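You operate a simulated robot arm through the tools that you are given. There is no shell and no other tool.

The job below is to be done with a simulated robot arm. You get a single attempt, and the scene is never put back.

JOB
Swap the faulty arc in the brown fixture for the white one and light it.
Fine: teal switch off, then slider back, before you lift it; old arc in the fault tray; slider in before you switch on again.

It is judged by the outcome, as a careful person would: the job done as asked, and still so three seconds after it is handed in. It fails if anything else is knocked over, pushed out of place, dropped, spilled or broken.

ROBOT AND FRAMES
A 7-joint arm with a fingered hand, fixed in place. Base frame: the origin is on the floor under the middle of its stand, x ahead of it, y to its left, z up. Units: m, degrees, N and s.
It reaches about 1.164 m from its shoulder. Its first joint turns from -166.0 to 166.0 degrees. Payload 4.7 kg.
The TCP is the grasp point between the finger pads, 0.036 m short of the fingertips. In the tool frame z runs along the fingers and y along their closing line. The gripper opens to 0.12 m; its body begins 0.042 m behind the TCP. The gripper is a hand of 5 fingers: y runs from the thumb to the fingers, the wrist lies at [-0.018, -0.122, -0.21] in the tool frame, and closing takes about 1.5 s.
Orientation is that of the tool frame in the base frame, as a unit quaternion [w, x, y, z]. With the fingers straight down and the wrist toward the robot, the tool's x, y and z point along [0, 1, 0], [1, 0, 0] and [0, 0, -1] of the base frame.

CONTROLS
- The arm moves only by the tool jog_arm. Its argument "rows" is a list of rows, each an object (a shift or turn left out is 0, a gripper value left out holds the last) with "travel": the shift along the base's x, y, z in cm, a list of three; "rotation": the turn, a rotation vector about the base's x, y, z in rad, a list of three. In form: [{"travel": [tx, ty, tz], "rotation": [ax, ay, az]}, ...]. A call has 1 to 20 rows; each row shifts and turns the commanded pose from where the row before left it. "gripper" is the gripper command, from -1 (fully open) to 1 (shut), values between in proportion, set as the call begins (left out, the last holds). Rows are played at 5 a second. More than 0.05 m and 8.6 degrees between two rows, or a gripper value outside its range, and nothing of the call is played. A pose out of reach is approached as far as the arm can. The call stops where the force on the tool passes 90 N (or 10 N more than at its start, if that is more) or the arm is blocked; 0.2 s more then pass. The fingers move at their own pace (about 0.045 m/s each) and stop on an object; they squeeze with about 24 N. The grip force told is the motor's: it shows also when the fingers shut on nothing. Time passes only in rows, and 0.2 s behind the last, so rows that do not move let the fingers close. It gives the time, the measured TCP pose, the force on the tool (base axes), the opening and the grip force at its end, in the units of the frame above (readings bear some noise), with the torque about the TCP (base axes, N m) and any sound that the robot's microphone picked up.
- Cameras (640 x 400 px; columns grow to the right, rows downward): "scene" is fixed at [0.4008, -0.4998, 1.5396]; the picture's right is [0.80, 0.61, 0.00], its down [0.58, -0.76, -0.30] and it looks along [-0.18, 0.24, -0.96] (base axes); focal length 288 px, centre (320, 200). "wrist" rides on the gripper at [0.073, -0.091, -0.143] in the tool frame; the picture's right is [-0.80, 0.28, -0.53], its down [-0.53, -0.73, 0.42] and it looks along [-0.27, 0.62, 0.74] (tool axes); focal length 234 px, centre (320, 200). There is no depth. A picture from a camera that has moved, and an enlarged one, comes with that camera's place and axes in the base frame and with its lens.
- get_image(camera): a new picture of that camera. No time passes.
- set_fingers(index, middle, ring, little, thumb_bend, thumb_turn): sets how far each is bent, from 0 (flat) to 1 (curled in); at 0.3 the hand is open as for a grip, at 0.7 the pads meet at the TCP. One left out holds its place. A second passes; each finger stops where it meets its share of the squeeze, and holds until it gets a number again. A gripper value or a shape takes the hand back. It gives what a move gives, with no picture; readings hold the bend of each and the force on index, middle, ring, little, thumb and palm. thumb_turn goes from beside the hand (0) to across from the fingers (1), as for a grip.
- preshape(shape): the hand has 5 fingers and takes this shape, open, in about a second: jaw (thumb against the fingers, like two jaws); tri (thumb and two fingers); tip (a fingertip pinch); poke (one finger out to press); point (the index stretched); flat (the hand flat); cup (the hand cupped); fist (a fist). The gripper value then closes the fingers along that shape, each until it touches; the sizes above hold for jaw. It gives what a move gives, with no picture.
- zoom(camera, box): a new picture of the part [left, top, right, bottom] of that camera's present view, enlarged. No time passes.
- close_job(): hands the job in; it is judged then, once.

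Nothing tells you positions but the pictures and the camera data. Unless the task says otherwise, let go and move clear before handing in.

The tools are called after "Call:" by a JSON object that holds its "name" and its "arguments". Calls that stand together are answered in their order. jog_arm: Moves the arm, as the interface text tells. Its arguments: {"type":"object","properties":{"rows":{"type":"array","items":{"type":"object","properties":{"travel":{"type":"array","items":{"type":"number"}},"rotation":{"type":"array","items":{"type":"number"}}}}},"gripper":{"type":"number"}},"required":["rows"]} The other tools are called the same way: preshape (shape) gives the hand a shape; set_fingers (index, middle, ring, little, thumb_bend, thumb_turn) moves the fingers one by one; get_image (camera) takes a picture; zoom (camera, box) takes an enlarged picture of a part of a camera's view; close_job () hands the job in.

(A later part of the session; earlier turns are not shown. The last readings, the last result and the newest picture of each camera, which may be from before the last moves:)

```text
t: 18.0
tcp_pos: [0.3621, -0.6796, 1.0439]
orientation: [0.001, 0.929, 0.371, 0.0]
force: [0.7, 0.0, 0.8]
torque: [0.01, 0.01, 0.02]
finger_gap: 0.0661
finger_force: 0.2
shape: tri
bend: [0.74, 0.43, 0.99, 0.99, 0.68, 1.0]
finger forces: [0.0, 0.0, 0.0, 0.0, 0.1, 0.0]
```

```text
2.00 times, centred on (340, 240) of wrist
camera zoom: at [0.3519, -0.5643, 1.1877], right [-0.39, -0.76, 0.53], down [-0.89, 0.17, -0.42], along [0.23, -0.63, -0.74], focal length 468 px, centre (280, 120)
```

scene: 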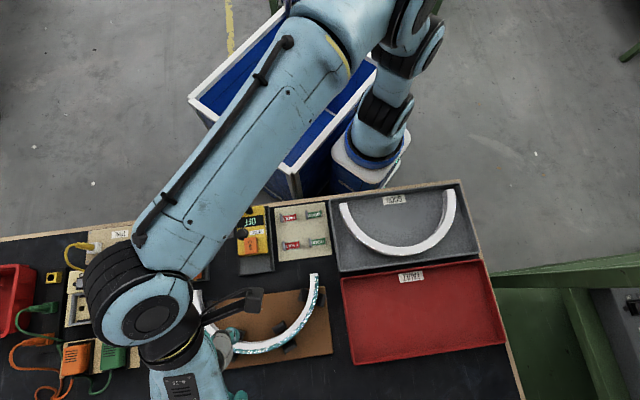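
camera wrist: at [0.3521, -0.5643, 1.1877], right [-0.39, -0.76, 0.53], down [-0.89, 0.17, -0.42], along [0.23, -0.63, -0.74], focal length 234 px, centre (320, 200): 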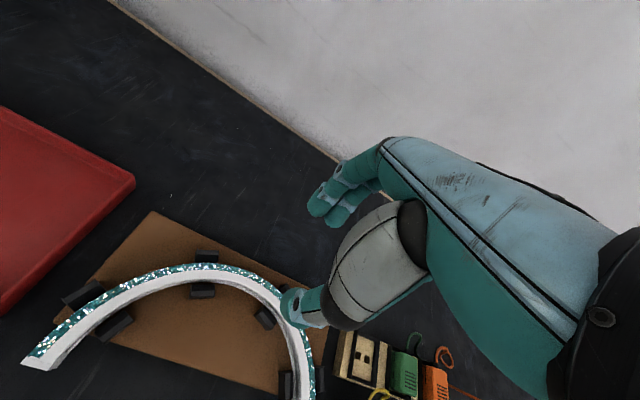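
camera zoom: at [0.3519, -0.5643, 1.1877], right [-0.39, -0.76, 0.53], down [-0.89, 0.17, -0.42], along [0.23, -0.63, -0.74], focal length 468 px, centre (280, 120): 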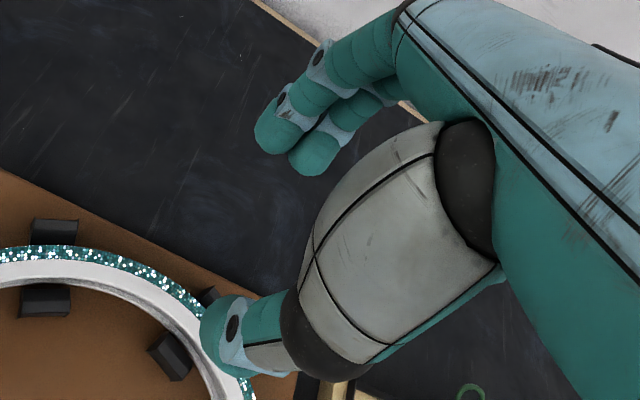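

I want to know how the fingertips are angled when the gap is ~2.6 cm before committing. I'll move back to where the scene camera sees the hand side-on and test the closure in free air.

Call:
{"name": "jog_arm", "arguments": {"rows": [{"travel": [-4.2, 1.5, 0.5]}, {"travel": [-4.2, 1.5, 0.5]}, {"travel": [-4.2, 1.5, 0.5]}, {"travel": [-4.2, 1.5, 0.5]}, {"travel": [-4.2, 1.5, 0.5]}, {"travel": [-4.2, 1.5, 0]}, {"travel": [-4.2, 1.5, 0]}, {"travel": [-4.2, 1.5, 0]}, {"travel": [0, 0, 0]}, {"travel": [0, 0, 0]}], "gripper": 0.57}}

Call:
{"name": "zoom", "arguments": {"camera": "scene", "box": [80, 80, 200, 200]}}

Call:
{"name": "zoom", "arguments": {"camera": "wrist", "box": [240, 140, 440, 340]}}

```text
t: 20.2
tcp_pos: [0.0253, -0.5587, 1.0698]
orientation: [0.0, 0.929, 0.37, -0.001]
force: [1.2, -0.8, 0.0]
torque: [0.01, 0.03, 0.0]
finger_gap: 0.026
finger_force: 0.1
shape: tri
bend: [0.73, 0.58, 0.99, 0.99, 0.74, 1.0]
finger forces: [0.0, 0.0, 0.1, 0.1, 0.1, 0.1]
```

```text
3.33 times, centred on (140, 140) of scene
camera zoom: at [0.4008, -0.4998, 1.5396], right [0.8, 0.61, 0.0], down [0.58, -0.76, -0.3], along [-0.18, 0.24, -0.96], focal length 960 px, centre (920, 400)
```

zoom: 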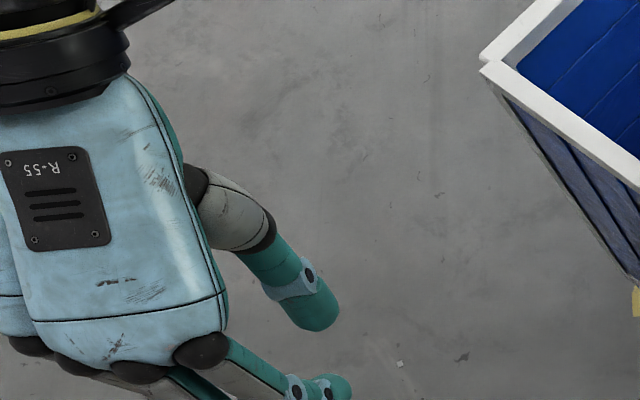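

```text
2.00 times, centred on (340, 240) of wrist
camera zoom: at [0.0151, -0.4433, 1.2129], right [-0.39, -0.76, 0.53], down [-0.89, 0.17, -0.42], along [0.23, -0.63, -0.74], focal length 468 px, centre (280, 120)
```

zoom: 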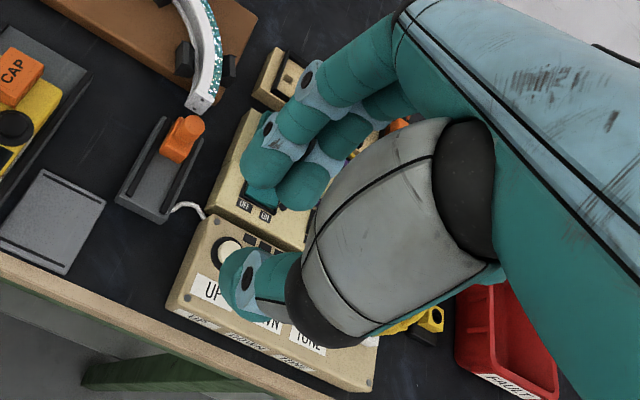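

Call:
{"name": "zoom", "arguments": {"camera": "scene", "box": [120, 130, 210, 220]}}

```text
4.44 times, centred on (165, 175) of scene
camera zoom: at [0.4008, -0.4998, 1.5396], right [0.8, 0.61, 0.0], down [0.58, -0.76, -0.3], along [-0.18, 0.24, -0.96], focal length 1281 px, centre (1009, 311)
```

zoom: 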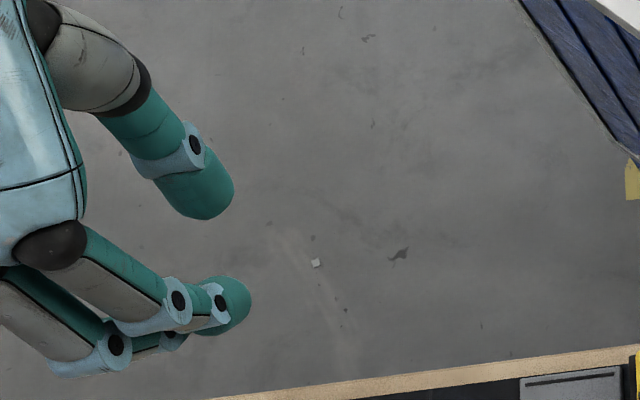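

At a 2.6 cm gap the tips sit ~3.6–4 cm below the TCP, roughly symmetric and tilted slightly inward, which suits this arc. Returning over the arc middle with a wider opening and descending part way.

Call:
{"name": "jog_arm", "arguments": {"rows": [{"travel": [4.2, -1.5, 0]}, {"travel": [4.2, -1.5, 0]}, {"travel": [4.2, -1.5, 0]}, {"travel": [4.2, -1.5, -0.5]}, {"travel": [4.2, -1.5, -0.5]}, {"travel": [4.2, -1.5, -0.5]}, {"travel": [4.2, -1.5, -0.5]}, {"travel": [4.2, -1.5, -0.5]}, {"travel": [0, 0, -4]}, {"travel": [0, 0, -4]}, {"travel": [0, 0, 0]}], "gripper": 0.0}}

Call:
{"name": "get_image", "arguments": {"camera": "wrist"}}

Call:
{"name": "zoom", "arguments": {"camera": "scene", "box": [180, 270, 340, 400]}}

```text
t: 22.6
tcp_pos: [0.3626, -0.6791, 0.9634]
orientation: [-0.001, 0.929, 0.371, 0.001]
force: [0.4, 0.1, 0.4]
torque: [0.02, 0.03, 0.02]
finger_gap: 0.06
finger_force: 0.0
shape: tri
bend: [0.74, 0.45, 0.99, 0.99, 0.71, 1.0]
finger forces: [0.0, 0.0, 0.1, 0.0, 0.1, 0.0]
```

```text
taken
camera wrist: at [0.3513, -0.564, 1.1072], right [-0.39, -0.76, 0.53], down [-0.89, 0.17, -0.42], along [0.23, -0.63, -0.74], focal length 234 px, centre (320, 200)
```

wrist: 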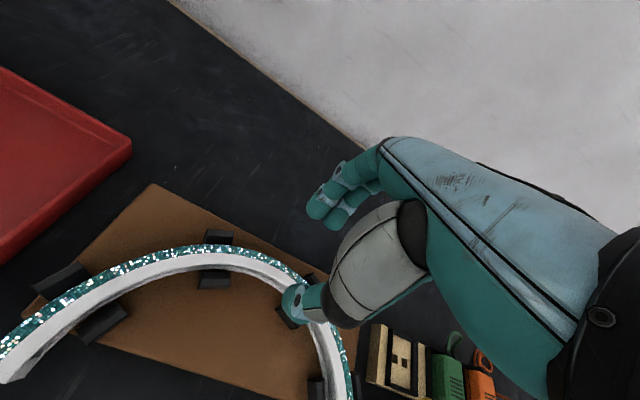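

```text
3.08 times, centred on (260, 335) of scene
camera zoom: at [0.4008, -0.4998, 1.5396], right [0.8, 0.61, 0.0], down [0.58, -0.76, -0.3], along [-0.18, 0.24, -0.96], focal length 887 px, centre (505, -215)
```

zoom: 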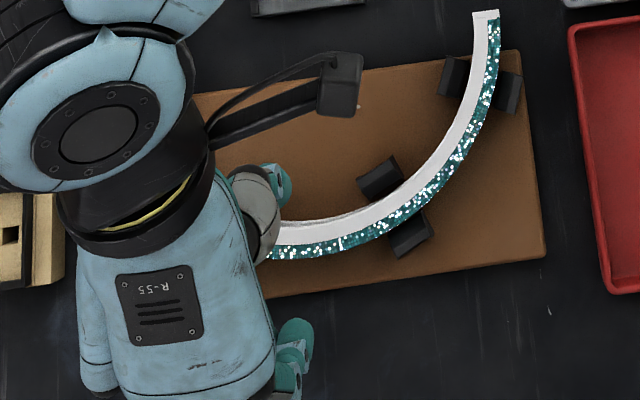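

Call:
{"name": "zoom", "arguments": {"camera": "wrist", "box": [180, 210, 360, 350]}}

```text
2.86 times, centred on (270, 280) of wrist
camera zoom: at [0.3513, -0.564, 1.1072], right [-0.39, -0.76, 0.53], down [-0.89, 0.17, -0.42], along [0.23, -0.63, -0.74], focal length 669 px, centre (463, -29)
```

zoom: 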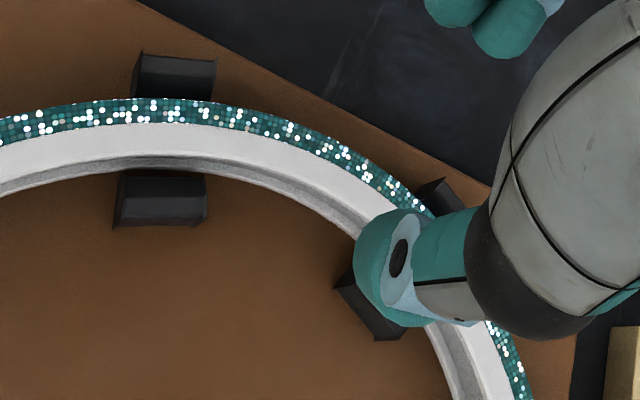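

The TCP line falls on the arc between the clip pairs. Nudging 3.5 mm toward the middle between clips, then descending to just above grip height.

Call:
{"name": "jog_arm", "arguments": {"rows": [{"travel": [0.25, 0.25, -2.0]}, {"travel": [0, 0, -3.0]}, {"travel": [0, 0, -2.5]}]}}

Call:
{"name": "zoom", "arguments": {"camera": "wrist", "box": [180, 160, 400, 360]}}

Call:
{"name": "zoom", "arguments": {"camera": "scene", "box": [200, 290, 320, 390]}}

```text
t: 23.4
tcp_pos: [0.3636, -0.6775, 0.89]
orientation: [0.0, 0.929, 0.37, 0.001]
force: [1.3, 0.3, 0.7]
torque: [-0.03, -0.01, 0.0]
finger_gap: 0.0597
finger_force: 0.0
shape: tri
bend: [0.74, 0.45, 0.99, 0.99, 0.71, 1.0]
finger forces: [0.1, 0.0, 0.1, 0.1, 0.0, 0.1]
```

```text
2.00 times, centred on (290, 260) of wrist
camera zoom: at [0.3538, -0.5608, 1.0329], right [-0.39, -0.76, 0.53], down [-0.89, 0.17, -0.42], along [0.23, -0.63, -0.74], focal length 468 px, centre (380, 80)
```

zoom: 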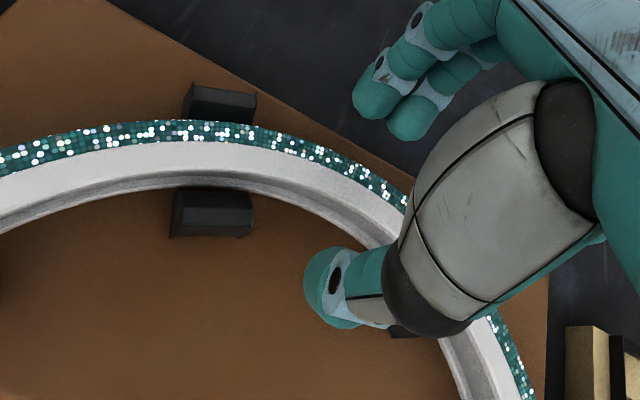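

```text
4.00 times, centred on (260, 340) of scene
camera zoom: at [0.4008, -0.4998, 1.5396], right [0.8, 0.61, 0.0], down [0.58, -0.76, -0.3], along [-0.18, 0.24, -0.96], focal length 1152 px, centre (560, -360)
```

zoom: 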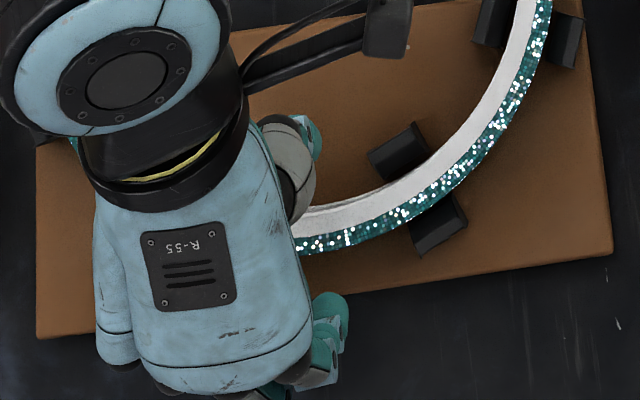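

Clearances to the clips look good on both sides. Descending the last ~2.8 cm with a 2 mm outward trim.

Call:
{"name": "jog_arm", "arguments": {"rows": [{"travel": [0.3, 0.0, -1.0]}, {"travel": [0.05, 0, -1.0]}, {"travel": [0, 0, -0.8]}, {"travel": [0, 0, 0]}]}}

Call:
{"name": "zoom", "arguments": {"camera": "wrist", "box": [180, 160, 400, 360]}}

Call:
{"name": "zoom", "arguments": {"camera": "scene", "box": [200, 290, 320, 390]}}

```text
t: 24.4
tcp_pos: [0.3681, -0.6762, 0.8606]
orientation: [-0.001, 0.928, 0.372, 0.0]
force: [0.1, -0.4, 0.4]
torque: [-0.01, -0.01, -0.01]
finger_gap: 0.0597
finger_force: 0.0
shape: tri
bend: [0.74, 0.45, 0.99, 0.99, 0.71, 1.0]
finger forces: [0.0, 0.1, 0.1, 0.0, 0.0, 0.0]
```

```text
2.00 times, centred on (290, 260) of wrist
camera zoom: at [0.3572, -0.5609, 1.0049], right [-0.39, -0.76, 0.53], down [-0.89, 0.17, -0.42], along [0.23, -0.63, -0.74], focal length 468 px, centre (380, 80)
```

zoom: 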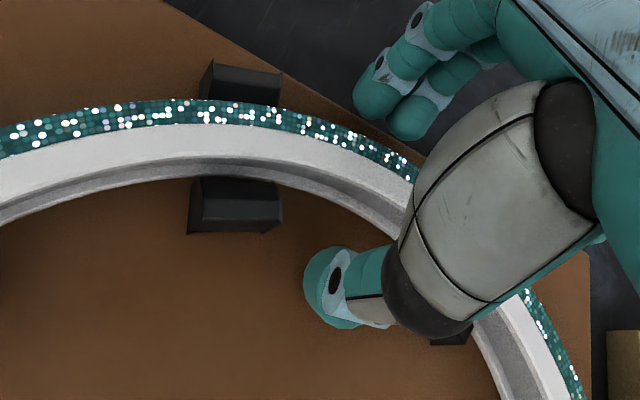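

```text
4.00 times, centred on (260, 340) of scene
camera zoom: at [0.4008, -0.4998, 1.5396], right [0.8, 0.61, 0.0], down [0.58, -0.76, -0.3], along [-0.18, 0.24, -0.96], focal length 1152 px, centre (560, -360)
```

zoom: 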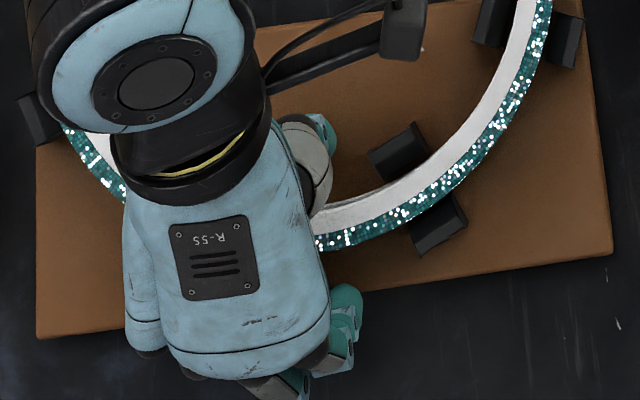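

Fingers straddle the arc with no contact yet. Closing the grip.

Call:
{"name": "jog_arm", "arguments": {"rows": [{"travel": [0, 0, 0]}, {"travel": [0, 0, 0]}, {"travel": [0, 0, 0]}, {"travel": [0, 0, 0]}, {"travel": [0, 0, 0]}, {"travel": [0, 0, 0]}, {"travel": [0, 0, 0]}, {"travel": [0, 0, 0]}], "gripper": 1.0}}

Call:
{"name": "get_image", "arguments": {"camera": "wrist"}}

Call:
{"name": "zoom", "arguments": {"camera": "scene", "box": [180, 260, 340, 390]}}

```text
t: 26.2
tcp_pos: [0.3678, -0.676, 0.8609]
orientation: [0.0, 0.929, 0.371, 0.0]
force: [-0.4, 0.8, 0.8]
torque: [-0.02, -0.02, -0.01]
finger_gap: 0.0164
finger_force: 24.1
shape: tri
bend: [0.73, 0.62, 1.0, 1.0, 0.74, 1.0]
finger forces: [10.8, 10.5, 0.0, 0.0, 21.2, 0.0]
```

```text
taken
camera wrist: at [0.3572, -0.561, 1.005], right [-0.39, -0.76, 0.53], down [-0.89, 0.17, -0.42], along [0.23, -0.63, -0.74], focal length 234 px, centre (320, 200)
```

wrist: 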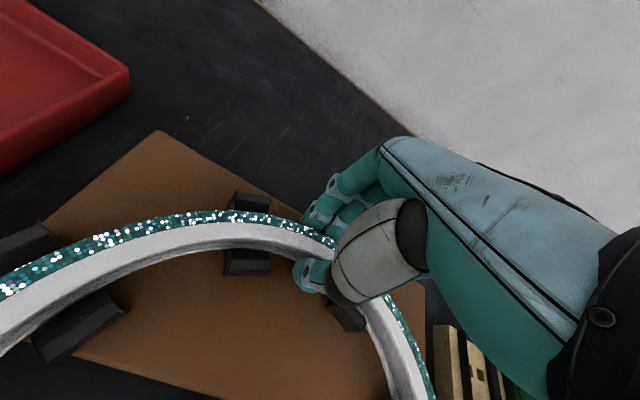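

```text
3.08 times, centred on (260, 325) of scene
camera zoom: at [0.4008, -0.4998, 1.5396], right [0.8, 0.61, 0.0], down [0.58, -0.76, -0.3], along [-0.18, 0.24, -0.96], focal length 887 px, centre (505, -185)
```

zoom: 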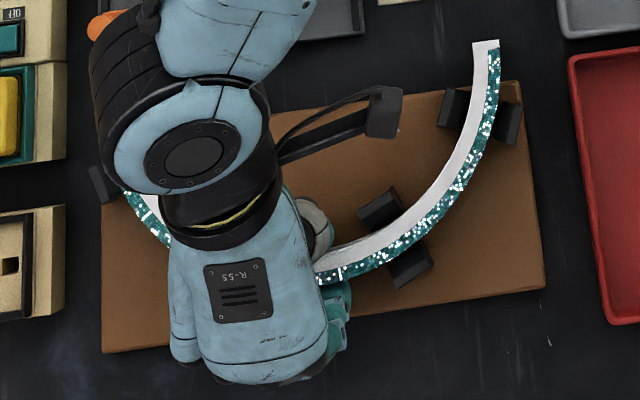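

Solid balanced grip (≈21 N). I'll record a reference close-up, then lift slowly.

Call:
{"name": "zoom", "arguments": {"camera": "wrist", "box": [0, 180, 340, 400]}}

Call:
{"name": "jog_arm", "arguments": {"rows": [{"travel": [0, 0, 0.4]}, {"travel": [0, 0, 0.4]}, {"travel": [0, 0, 0.4]}, {"travel": [0, 0, 0.4]}, {"travel": [0, 0, 0.4]}]}}

Call:
{"name": "get_image", "arguments": {"camera": "wrist"}}

Call:
{"name": "zoom", "arguments": {"camera": "scene", "box": [180, 260, 340, 390]}}

```text
1.82 times, centred on (170, 290) of wrist
camera zoom: at [0.3572, -0.561, 1.005], right [-0.39, -0.76, 0.53], down [-0.89, 0.17, -0.42], along [0.23, -0.63, -0.74], focal length 426 px, centre (593, 36)
```

zoom: 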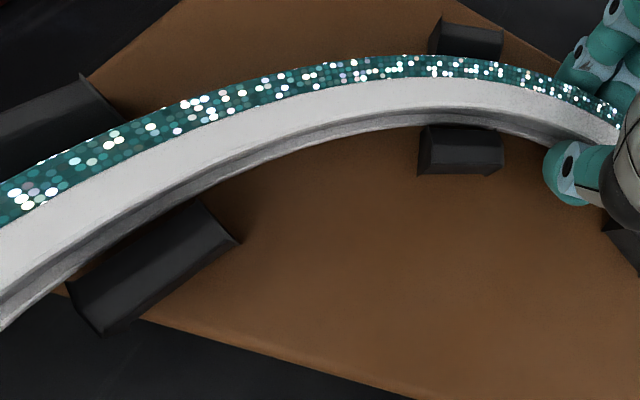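

```text
t: 27.4
tcp_pos: [0.3667, -0.6759, 0.8815]
orientation: [0.0, 0.929, 0.371, 0.0]
force: [0.2, 0.0, -1.5]
torque: [-0.03, -0.1, 0.02]
finger_gap: 0.0164
finger_force: 24.0
shape: tri
bend: [0.73, 0.62, 1.0, 1.0, 0.74, 1.0]
finger forces: [10.9, 10.6, 0.1, 0.0, 21.6, 0.0]
```

```text
taken
camera wrist: at [0.3572, -0.5611, 1.0257], right [-0.39, -0.76, 0.53], down [-0.89, 0.17, -0.42], along [0.23, -0.63, -0.74], focal length 234 px, centre (320, 200)
```

wrist: 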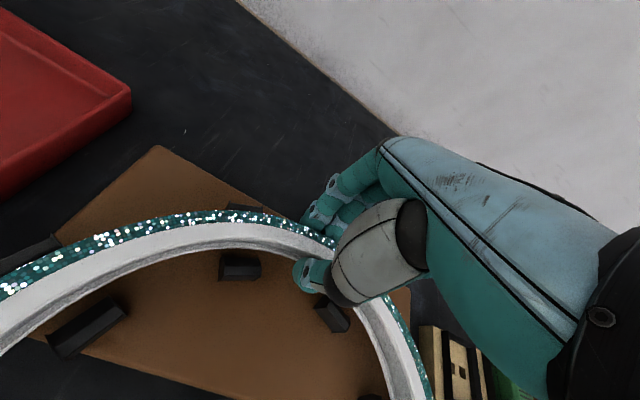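

```text
3.08 times, centred on (260, 325) of scene
camera zoom: at [0.4008, -0.4998, 1.5396], right [0.8, 0.61, 0.0], down [0.58, -0.76, -0.3], along [-0.18, 0.24, -0.96], focal length 887 px, centre (505, -185)
```

zoom: 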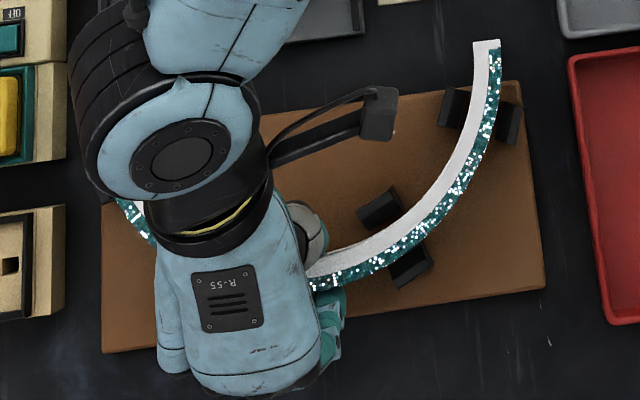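

The arc lifts cleanly with no shift in the hand (≈0.15 kg). Raising to a safe height and recording how it sits in the hand.

Call:
{"name": "jog_arm", "arguments": {"rows": [{"travel": [0, 0, 2.0]}, {"travel": [0, 0, 3.0]}, {"travel": [0, 0, 4.0]}, {"travel": [0, 0, 4.0]}, {"travel": [0, 0, 2.0]}]}}

Call:
{"name": "get_image", "arguments": {"camera": "wrist"}}

Call:
{"name": "get_image", "arguments": {"camera": "scene"}}

Call:
{"name": "zoom", "arguments": {"camera": "wrist", "box": [0, 180, 340, 400]}}

```text
t: 28.6
tcp_pos: [0.3685, -0.6761, 1.0322]
orientation: [-0.002, 0.929, 0.37, 0.001]
force: [-0.5, -0.3, -1.8]
torque: [-0.03, -0.09, 0.0]
finger_gap: 0.0163
finger_force: 23.6
shape: tri
bend: [0.73, 0.62, 1.0, 1.0, 0.74, 1.0]
finger forces: [10.9, 10.6, 0.1, 0.0, 21.6, 0.0]
```

```text
taken
camera wrist: at [0.3575, -0.5616, 1.1758], right [-0.39, -0.76, 0.52], down [-0.89, 0.17, -0.42], along [0.23, -0.63, -0.74], focal length 234 px, centre (320, 200)
```

wrist: 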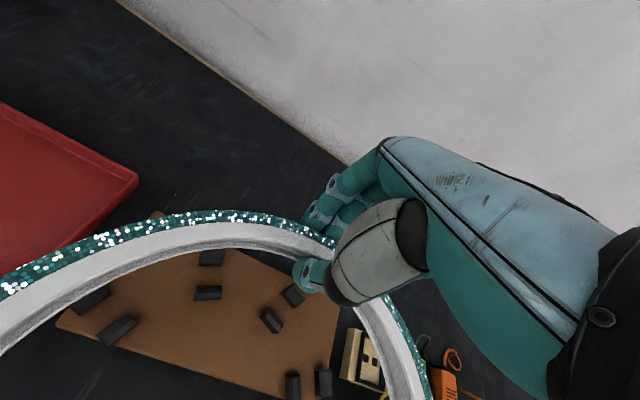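

```text
taken
```

scene: 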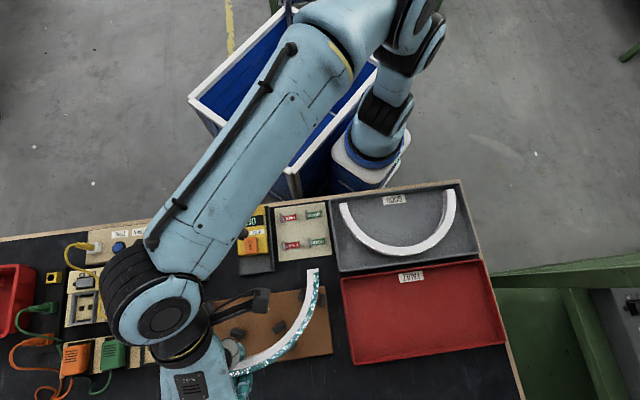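

```text
1.82 times, centred on (170, 290) of wrist
camera zoom: at [0.3575, -0.5616, 1.1758], right [-0.39, -0.76, 0.52], down [-0.89, 0.17, -0.42], along [0.23, -0.63, -0.74], focal length 426 px, centre (593, 36)
```

zoom: 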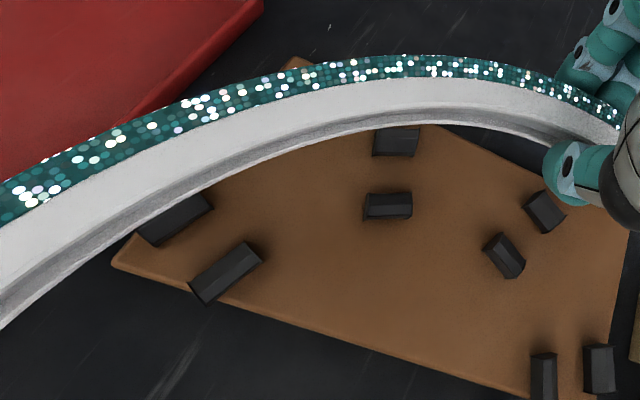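

No slip at all. The red FAULT tray is unobstructed in the scene view; zooming in on it to measure its interior before placing.

Call:
{"name": "zoom", "arguments": {"camera": "scene", "box": [330, 250, 515, 370]}}

Call:
{"name": "zoom", "arguments": {"camera": "scene", "box": [330, 260, 400, 370]}}

Call:
{"name": "zoom", "arguments": {"camera": "scene", "box": [440, 250, 515, 350]}}

```text
3.33 times, centred on (422, 310) of scene
camera zoom: at [0.4008, -0.4998, 1.5396], right [0.8, 0.61, 0.0], down [0.58, -0.76, -0.3], along [-0.18, 0.24, -0.96], focal length 960 px, centre (-22, -167)
```

zoom: 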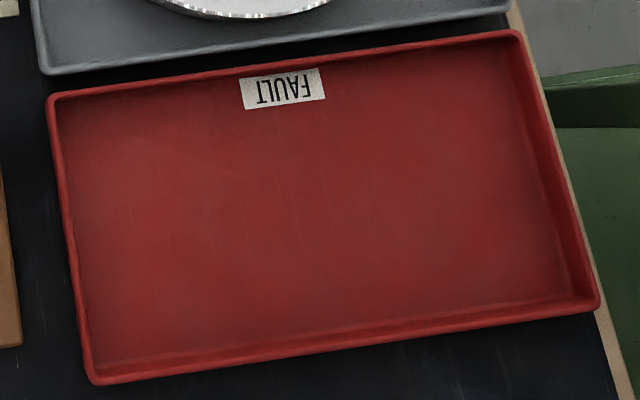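

```text
3.64 times, centred on (365, 315) of scene
camera zoom: at [0.4008, -0.4998, 1.5396], right [0.8, 0.61, 0.0], down [0.58, -0.76, -0.3], along [-0.18, 0.24, -0.96], focal length 1048 px, centre (156, -218)
```

zoom: 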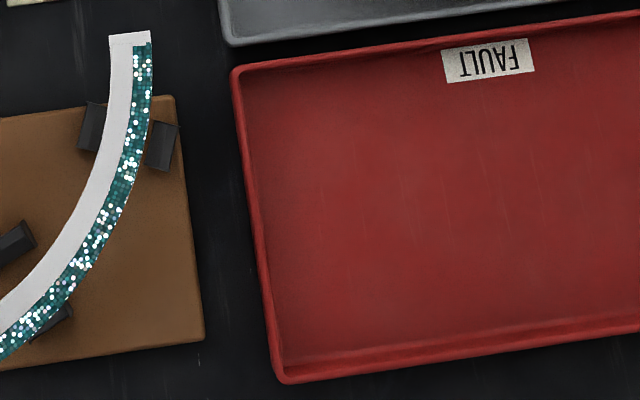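

```text
4.00 times, centred on (478, 300) of scene
camera zoom: at [0.4008, -0.4998, 1.5396], right [0.8, 0.61, 0.0], down [0.58, -0.76, -0.3], along [-0.18, 0.24, -0.96], focal length 1152 px, centre (-310, -200)
```

zoom: 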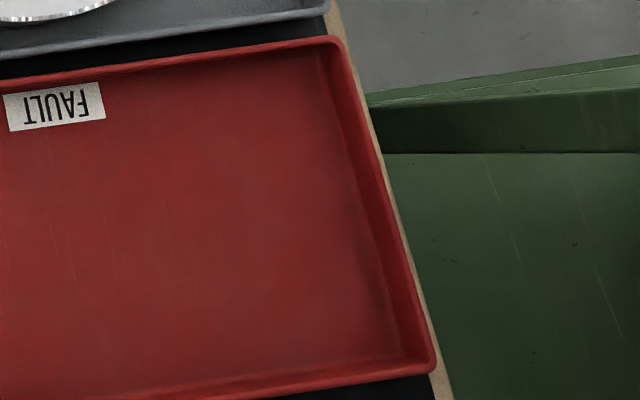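

Important finding: both trays leave only ~1–2 cm outside the arc's middle, too little for my fingertips. Near the tray corners there is plenty of room, so I should grip at about 47° along the arc. I'll set the old arc back into the fixture the way it came out and regrip there.

Call:
{"name": "jog_arm", "arguments": {"rows": [{"travel": [0, 0, -3.0]}, {"travel": [0, 0, -4.0]}, {"travel": [0, 0, -4.0]}, {"travel": [0, 0, -3.0]}, {"travel": [0, 0, 0]}]}}

Call:
{"name": "zoom", "arguments": {"camera": "wrist", "box": [0, 180, 340, 400]}}

Call:
{"name": "zoom", "arguments": {"camera": "scene", "box": [180, 260, 340, 390]}}

```text
t: 29.8
tcp_pos: [0.3688, -0.6767, 0.8913]
orientation: [0.0, 0.929, 0.37, 0.0]
force: [0.2, -0.9, -1.8]
torque: [-0.09, -0.09, 0.01]
finger_gap: 0.0162
finger_force: 23.5
shape: tri
bend: [0.73, 0.62, 1.0, 1.0, 0.74, 1.0]
finger forces: [10.9, 10.7, 0.0, 0.0, 21.8, 0.0]
```

```text
1.82 times, centred on (170, 290) of wrist
camera zoom: at [0.3577, -0.5616, 1.0353], right [-0.39, -0.76, 0.53], down [-0.89, 0.17, -0.42], along [0.23, -0.63, -0.74], focal length 426 px, centre (593, 36)
```

zoom: 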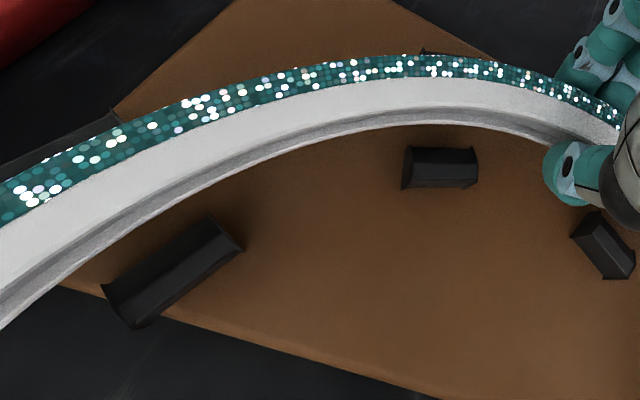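

```text
3.08 times, centred on (260, 325) of scene
camera zoom: at [0.4008, -0.4998, 1.5396], right [0.8, 0.61, 0.0], down [0.58, -0.76, -0.3], along [-0.18, 0.24, -0.96], focal length 887 px, centre (505, -185)
```

zoom: 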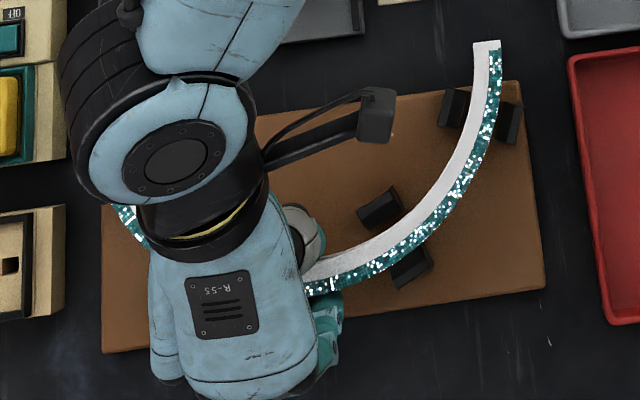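

Call:
{"name": "jog_arm", "arguments": {"rows": [{"travel": [0, 0, -0.5]}, {"travel": [0, 0, -0.5]}, {"travel": [0, 0, -0.5]}, {"travel": [0, 0, -0.5]}]}}

Call:
{"name": "jog_arm", "arguments": {"rows": [{"travel": [0, 0, -0.3]}, {"travel": [0, 0, -0.3]}, {"travel": [0, 0, -0.3]}, {"travel": [0, 0, -0.1]}]}}

Call:
{"name": "zoom", "arguments": {"camera": "wrist", "box": [0, 180, 340, 400]}}

Call:
{"name": "zoom", "arguments": {"camera": "scene", "box": [180, 260, 340, 390]}}

```text
t: 30.8
tcp_pos: [0.3681, -0.6769, 0.8708]
orientation: [-0.001, 0.929, 0.37, 0.0]
force: [-0.4, 0.7, -1.5]
torque: [-0.07, -0.09, -0.01]
finger_gap: 0.0163
finger_force: 24.0
shape: tri
bend: [0.73, 0.62, 1.0, 1.0, 0.74, 1.0]
finger forces: [10.9, 10.7, 0.1, 0.1, 21.7, 0.1]
```

```text
t: 31.8
tcp_pos: [0.368, -0.6777, 0.8621]
orientation: [0.0, 0.929, 0.371, -0.001]
force: [0.1, 0.6, -0.7]
torque: [0.02, -0.03, 0.03]
finger_gap: 0.0164
finger_force: 24.0
shape: tri
bend: [0.73, 0.62, 1.0, 1.0, 0.74, 1.0]
finger forces: [10.9, 10.6, 0.1, 0.0, 21.7, 0.1]
```

```text
1.82 times, centred on (170, 290) of wrist
camera zoom: at [0.3572, -0.5612, 1.0056], right [-0.39, -0.76, 0.53], down [-0.89, 0.17, -0.42], along [0.23, -0.63, -0.74], focal length 426 px, centre (593, 36)
```

zoom: 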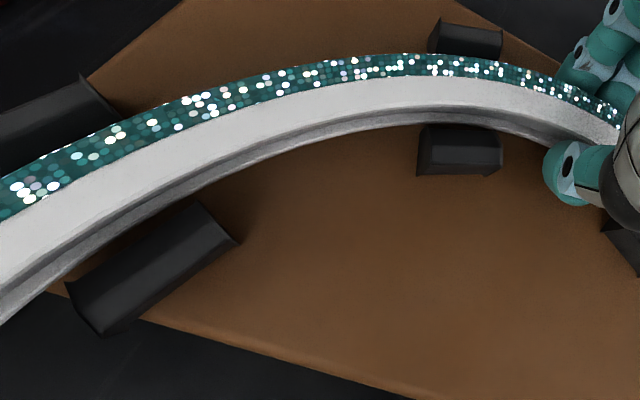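

```text
3.08 times, centred on (260, 325) of scene
camera zoom: at [0.4008, -0.4998, 1.5396], right [0.8, 0.61, 0.0], down [0.58, -0.76, -0.3], along [-0.18, 0.24, -0.96], focal length 887 px, centre (505, -185)
```

zoom: 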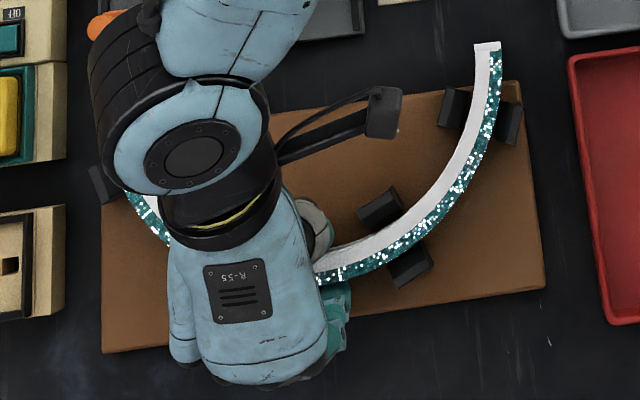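

Back in its seat, matching the reference view. Releasing and rising straight up.

Call:
{"name": "jog_arm", "arguments": {"rows": [{"travel": [0, 0, 0]}, {"travel": [0, 0, 0]}, {"travel": [0, 0, 0]}, {"travel": [0, 0, 0]}, {"travel": [0, 0, 0]}], "gripper": 0.0}}

Call:
{"name": "jog_arm", "arguments": {"rows": [{"travel": [0, 0, 1.0]}, {"travel": [0, 0, 2.0]}, {"travel": [0, 0, 4.0]}, {"travel": [0, 0, 4.0]}, {"travel": [0, 0, 4.0]}]}}

Call:
{"name": "get_image", "arguments": {"camera": "wrist"}}

Call:
{"name": "zoom", "arguments": {"camera": "scene", "box": [180, 260, 340, 390]}}

```text
t: 33.0
tcp_pos: [0.3671, -0.6771, 0.863]
orientation: [0.0, 0.929, 0.371, 0.0]
force: [0.6, 0.4, -0.2]
torque: [0.01, -0.01, 0.01]
finger_gap: 0.0593
finger_force: 0.0
shape: tri
bend: [0.74, 0.45, 0.99, 0.99, 0.71, 1.0]
finger forces: [0.0, 0.0, 0.0, 0.1, 0.1, 0.0]
```

```text
t: 34.2
tcp_pos: [0.368, -0.676, 1.012]
orientation: [-0.001, 0.929, 0.371, -0.001]
force: [0.3, -0.3, -0.9]
torque: [0.01, -0.05, 0.0]
finger_gap: 0.0594
finger_force: 0.0
shape: tri
bend: [0.74, 0.45, 0.99, 0.99, 0.71, 1.0]
finger forces: [0.1, 0.1, 0.0, 0.0, 0.1, 0.1]
```

```text
taken
camera wrist: at [0.3579, -0.5609, 1.1551], right [-0.39, -0.76, 0.52], down [-0.89, 0.17, -0.42], along [0.23, -0.63, -0.74], focal length 234 px, centre (320, 200)
```

wrist: 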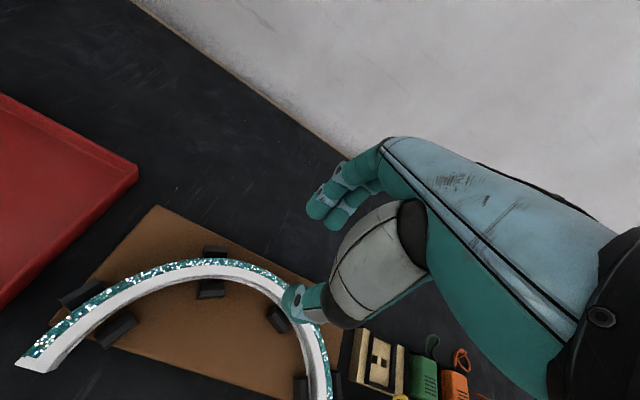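

```text
3.08 times, centred on (260, 325) of scene
camera zoom: at [0.4008, -0.4998, 1.5396], right [0.8, 0.61, 0.0], down [0.58, -0.76, -0.3], along [-0.18, 0.24, -0.96], focal length 887 px, centre (505, -185)
```

zoom: 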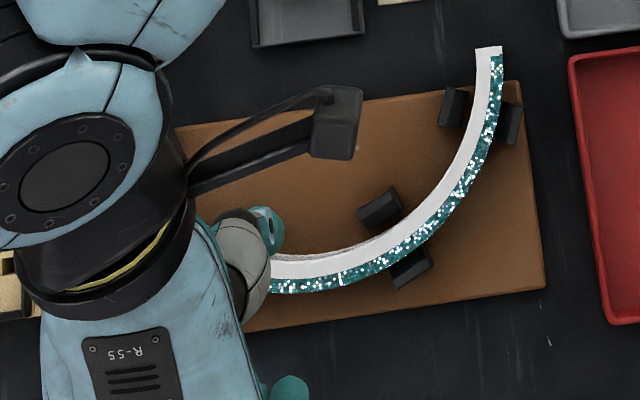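

Arc is back in the clips. Now turning the hand ~48° and moving to hover over the +47° spot on the arc, between the right-hand clip pairs.

Call:
{"name": "jog_arm", "arguments": {"rows": [{"travel": [0.5, 1.43, 0], "rotation": [0, 0, 0.1207]}, {"travel": [0.5, 1.43, 0], "rotation": [0, 0, 0.1207]}, {"travel": [0.5, 1.43, 0], "rotation": [0, 0, 0.1207]}, {"travel": [0.5, 1.43, 0], "rotation": [0, 0, 0.1207]}, {"travel": [0.5, 1.43, 0], "rotation": [0, 0, 0.1207]}, {"travel": [0.5, 1.43, 0], "rotation": [0, 0, 0.1207]}, {"travel": [0.5, 1.42, 0], "rotation": [0, 0, 0.1208]}]}}

Call:
{"name": "get_image", "arguments": {"camera": "wrist"}}

Call:
{"name": "get_image", "arguments": {"camera": "scene"}}

```text
t: 35.8
tcp_pos: [0.4021, -0.5767, 1.0126]
orientation: [0.0, 0.695, 0.719, 0.0]
force: [0.6, 0.3, 0.1]
torque: [0.01, -0.02, -0.01]
finger_gap: 0.0597
finger_force: 0.0
shape: tri
bend: [0.74, 0.45, 0.99, 0.99, 0.71, 1.0]
finger forces: [0.0, 0.2, 0.1, 0.0, 0.0, 0.0]
```

```text
taken
camera wrist: at [0.3084, -0.5079, 1.1553], right [0.31, -0.79, 0.53], down [-0.71, -0.56, -0.42], along [0.63, -0.24, -0.74], focal length 234 px, centre (320, 200)
```

wrist: 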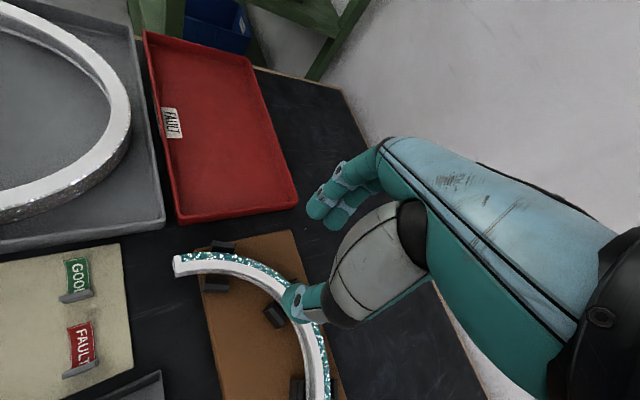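

```text
taken
```

scene: 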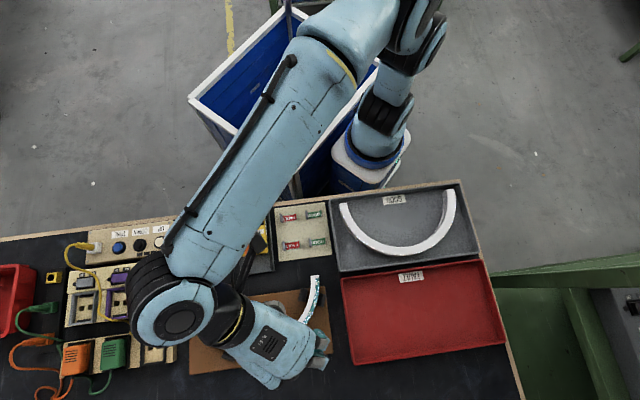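

Call:
{"name": "zoom", "arguments": {"camera": "wrist", "box": [150, 220, 360, 400]}}

Call:
{"name": "zoom", "arguments": {"camera": "wrist", "box": [0, 0, 320, 260]}}

```text
2.22 times, centred on (255, 310) of wrist
camera zoom: at [0.3084, -0.5079, 1.1553], right [0.31, -0.79, 0.53], down [-0.71, -0.56, -0.42], along [0.63, -0.24, -0.74], focal length 520 px, centre (464, -44)
```

zoom: 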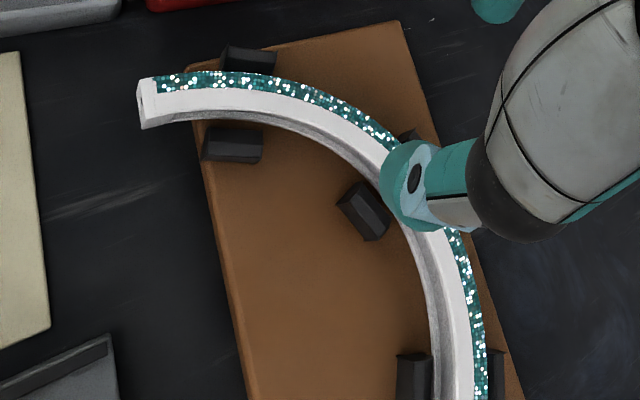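

```text
1.54 times, centred on (160, 130) of wrist
camera zoom: at [0.3084, -0.5079, 1.1553], right [0.31, -0.79, 0.53], down [-0.71, -0.56, -0.42], along [0.63, -0.24, -0.74], focal length 360 px, centre (566, 308)
```

zoom: 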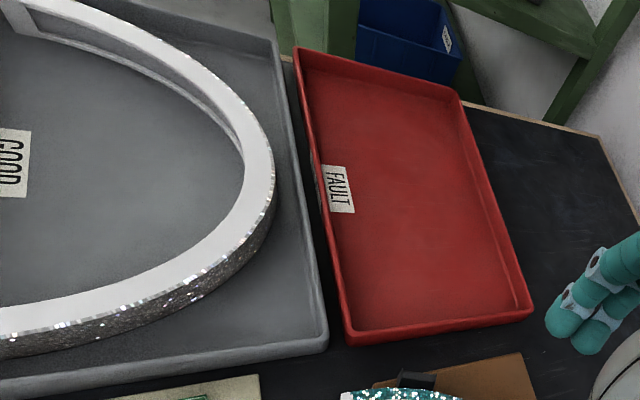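

Call:
{"name": "zoom", "arguments": {"camera": "wrist", "box": [210, 235, 310, 315]}}

```text
5.00 times, centred on (260, 275) of wrist
camera zoom: at [0.3084, -0.5079, 1.1553], right [0.31, -0.79, 0.53], down [-0.71, -0.56, -0.42], along [0.63, -0.24, -0.74], focal length 1171 px, centre (620, -175)
```

zoom: 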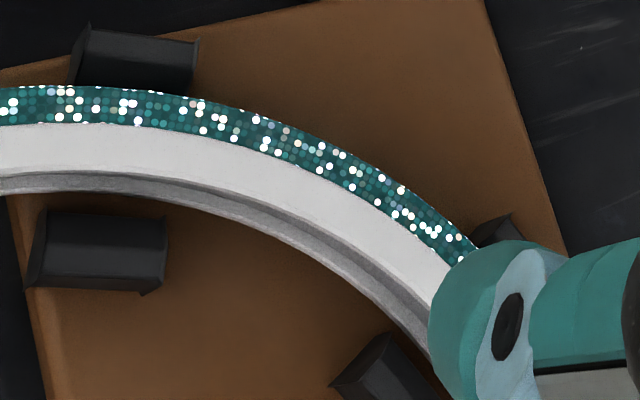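

Call:
{"name": "zoom", "arguments": {"camera": "scene", "box": [180, 260, 340, 380]}}

```text
3.33 times, centred on (260, 320) of scene
camera zoom: at [0.4008, -0.4998, 1.5396], right [0.8, 0.61, 0.0], down [0.58, -0.76, -0.3], along [-0.18, 0.24, -0.96], focal length 960 px, centre (520, -200)
```

zoom: 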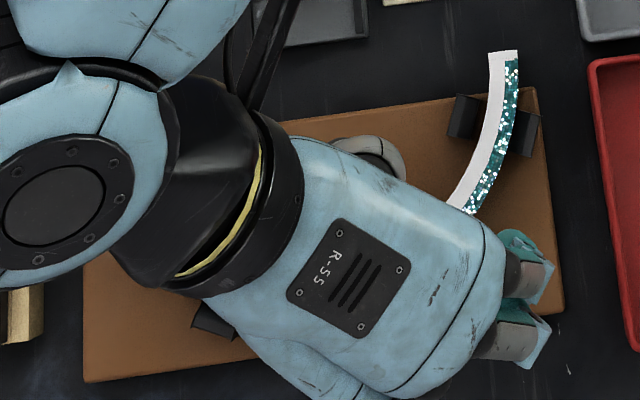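

The grip point should be ~9 mm further outward here. Adjusting and descending partway to verify.

Call:
{"name": "jog_arm", "arguments": {"rows": [{"travel": [0.9, 0.05, -2.0]}, {"travel": [0, 0, -4.0]}, {"travel": [0, 0, -4.0]}, {"travel": [0, 0, -2.0]}, {"travel": [0, 0, 0]}]}}

Call:
{"name": "get_image", "arguments": {"camera": "wrist"}}

Call:
{"name": "zoom", "arguments": {"camera": "wrist", "box": [180, 190, 360, 330]}}

```text
t: 37.0
tcp_pos: [0.4116, -0.5756, 0.8906]
orientation: [0.0, 0.695, 0.719, 0.0]
force: [0.2, -0.5, 0.2]
torque: [0.0, -0.02, -0.02]
finger_gap: 0.0596
finger_force: 0.0
shape: tri
bend: [0.74, 0.45, 0.99, 0.99, 0.71, 1.0]
finger forces: [0.0, 0.0, 0.0, 0.1, 0.0, 0.1]
```

```text
taken
camera wrist: at [0.3173, -0.507, 1.035], right [0.31, -0.79, 0.53], down [-0.71, -0.56, -0.42], along [0.63, -0.25, -0.74], focal length 234 px, centre (320, 200)
```

wrist: 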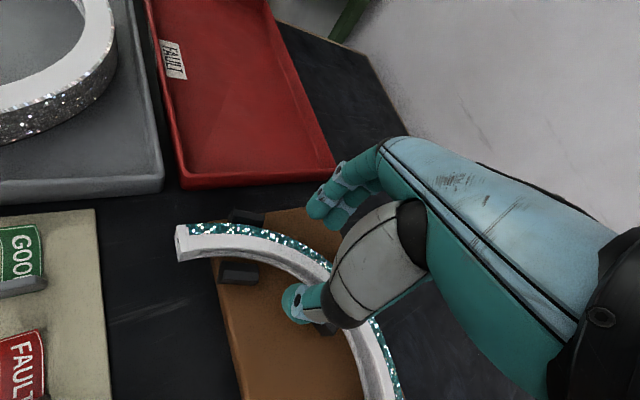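

```text
2.86 times, centred on (270, 260) of wrist
camera zoom: at [0.3173, -0.507, 1.035], right [0.31, -0.79, 0.53], down [-0.71, -0.56, -0.42], along [0.63, -0.25, -0.74], focal length 669 px, centre (463, 29)
```

zoom: 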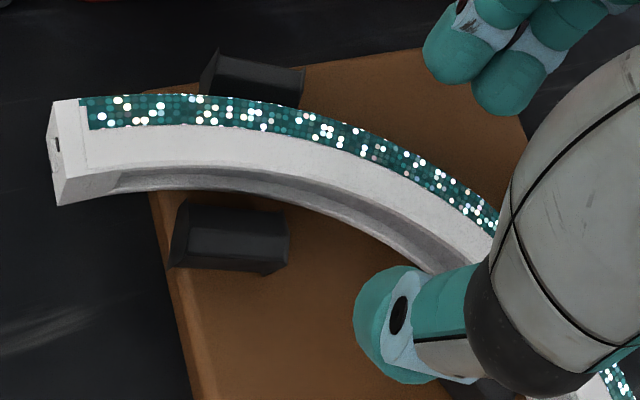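

Centered over the band. Descending to grip height and closing.

Call:
{"name": "jog_arm", "arguments": {"rows": [{"travel": [0, 0, -1.0]}, {"travel": [0, 0, -1.0]}, {"travel": [0, 0, -0.9]}, {"travel": [0, 0, 0]}]}}

Call:
{"name": "zoom", "arguments": {"camera": "wrist", "box": [180, 190, 400, 360]}}

```text
t: 38.0
tcp_pos: [0.412, -0.5769, 0.862]
orientation: [0.0, 0.696, 0.718, 0.0]
force: [0.4, -0.5, -0.4]
torque: [0.01, 0.01, 0.03]
finger_gap: 0.0593
finger_force: 0.0
shape: tri
bend: [0.74, 0.45, 0.99, 0.99, 0.71, 1.0]
finger forces: [0.0, 0.0, 0.0, 0.0, 0.1, 0.0]
```

```text
2.35 times, centred on (290, 275) of wrist
camera zoom: at [0.3172, -0.5074, 1.0062], right [0.31, -0.79, 0.52], down [-0.71, -0.56, -0.42], along [0.63, -0.25, -0.74], focal length 551 px, centre (391, 24)
```

zoom: 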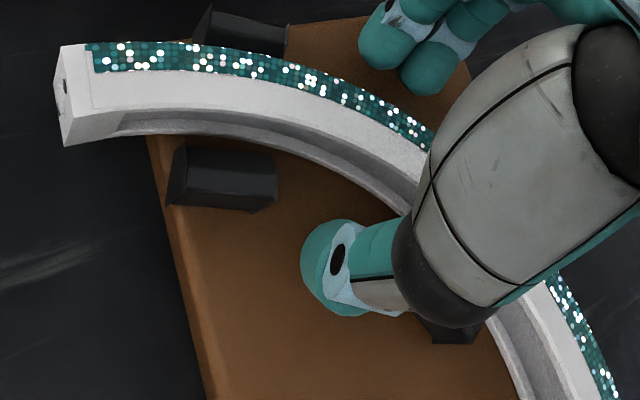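

Call:
{"name": "jog_arm", "arguments": {"rows": [{"travel": [0, 0, 0]}, {"travel": [0, 0, 0]}, {"travel": [0, 0, 0]}, {"travel": [0, 0, 0]}, {"travel": [0, 0, 0]}, {"travel": [0, 0, 0]}, {"travel": [0, 0, 0]}, {"travel": [0, 0, 0]}], "gripper": 1.0}}

Call:
{"name": "get_image", "arguments": {"camera": "wrist"}}

Call:
{"name": "zoom", "arguments": {"camera": "scene", "box": [180, 260, 340, 380]}}

```text
t: 39.8
tcp_pos: [0.4118, -0.5762, 0.8634]
orientation: [0.0, 0.696, 0.719, 0.001]
force: [0.2, 0.4, 0.6]
torque: [-0.01, 0.01, 0.0]
finger_gap: 0.0156
finger_force: 24.2
shape: tri
bend: [0.72, 0.63, 1.0, 1.0, 0.74, 1.0]
finger forces: [10.9, 10.4, 0.0, 0.0, 21.3, 0.0]
```

```text
taken
camera wrist: at [0.3172, -0.5074, 1.0064], right [0.31, -0.79, 0.53], down [-0.71, -0.56, -0.42], along [0.63, -0.25, -0.74], focal length 234 px, centre (320, 200)
```

wrist: 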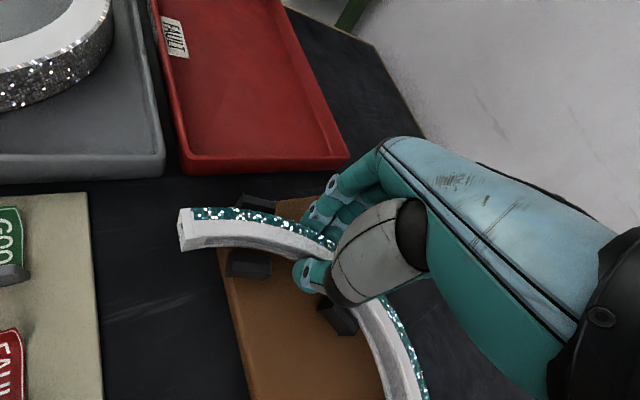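

```text
3.33 times, centred on (260, 320) of scene
camera zoom: at [0.4008, -0.4998, 1.5396], right [0.8, 0.61, 0.0], down [0.58, -0.76, -0.3], along [-0.18, 0.24, -0.96], focal length 960 px, centre (520, -200)
```

zoom: 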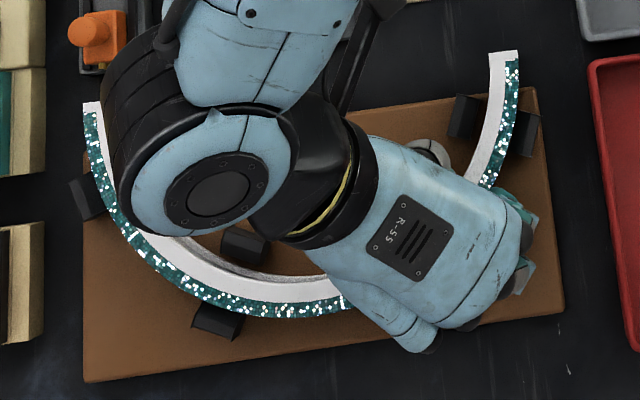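

Balanced grip again (≈21 N). Recording the in-hand view, then lifting.

Call:
{"name": "zoom", "arguments": {"camera": "wrist", "box": [160, 180, 360, 400]}}

Call:
{"name": "jog_arm", "arguments": {"rows": [{"travel": [0, 0, 0.5]}, {"travel": [0, 0, 0.5]}, {"travel": [0, 0, 1.0]}, {"travel": [0, 0, 2.0]}, {"travel": [0, 0, 3.0]}, {"travel": [0, 0, 4.0]}, {"travel": [0, 0, 4.0]}]}}

Call:
{"name": "get_image", "arguments": {"camera": "wrist"}}

Call:
{"name": "zoom", "arguments": {"camera": "wrist", "box": [160, 180, 360, 400]}}

Call:
{"name": "get_image", "arguments": {"camera": "scene"}}

```text
1.82 times, centred on (260, 290) of wrist
camera zoom: at [0.3172, -0.5074, 1.0064], right [0.31, -0.79, 0.53], down [-0.71, -0.56, -0.42], along [0.63, -0.25, -0.74], focal length 426 px, centre (429, 36)
```

zoom: 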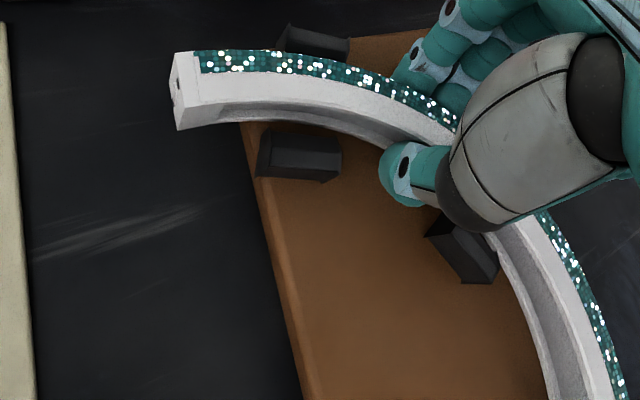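

```text
t: 41.4
tcp_pos: [0.4107, -0.5766, 1.0118]
orientation: [-0.001, 0.696, 0.718, 0.0]
force: [0.9, -0.9, -3.2]
torque: [0.16, -0.18, -0.01]
finger_gap: 0.0154
finger_force: 24.2
shape: tri
bend: [0.73, 0.63, 1.0, 1.0, 0.74, 1.0]
finger forces: [13.2, 9.6, 0.0, 0.0, 23.0, 0.0]
```

```text
taken
camera wrist: at [0.3177, -0.5068, 1.1556], right [0.31, -0.79, 0.52], down [-0.71, -0.56, -0.42], along [0.63, -0.24, -0.74], focal length 234 px, centre (320, 200)
```

wrist: 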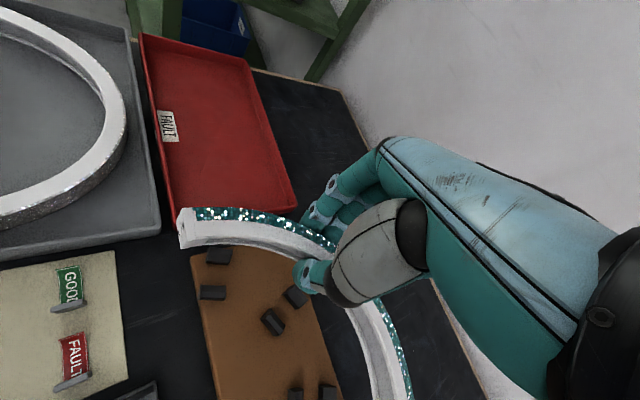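

```text
1.82 times, centred on (260, 290) of wrist
camera zoom: at [0.3177, -0.5068, 1.1556], right [0.31, -0.79, 0.52], down [-0.71, -0.56, -0.42], along [0.63, -0.24, -0.74], focal length 426 px, centre (429, 36)
```

zoom: 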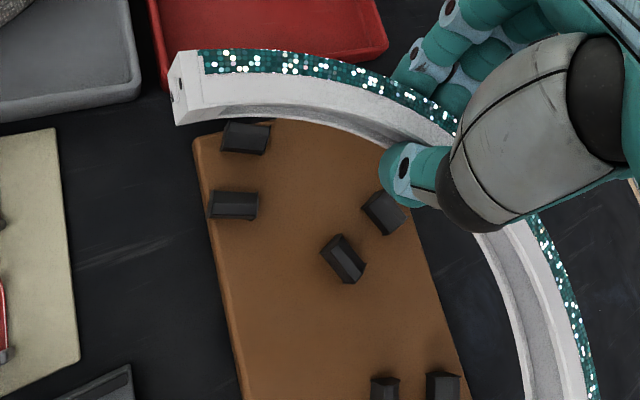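

```text
taken
```

scene: 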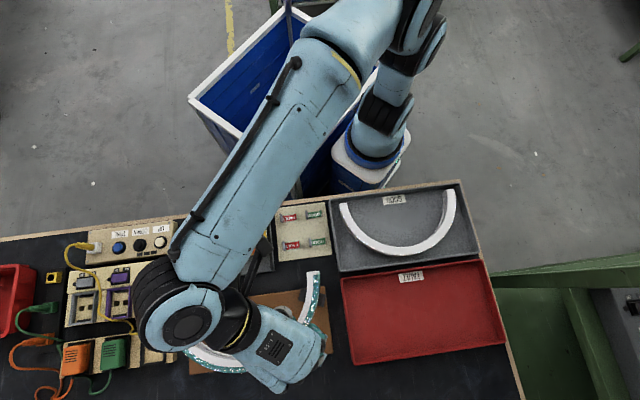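

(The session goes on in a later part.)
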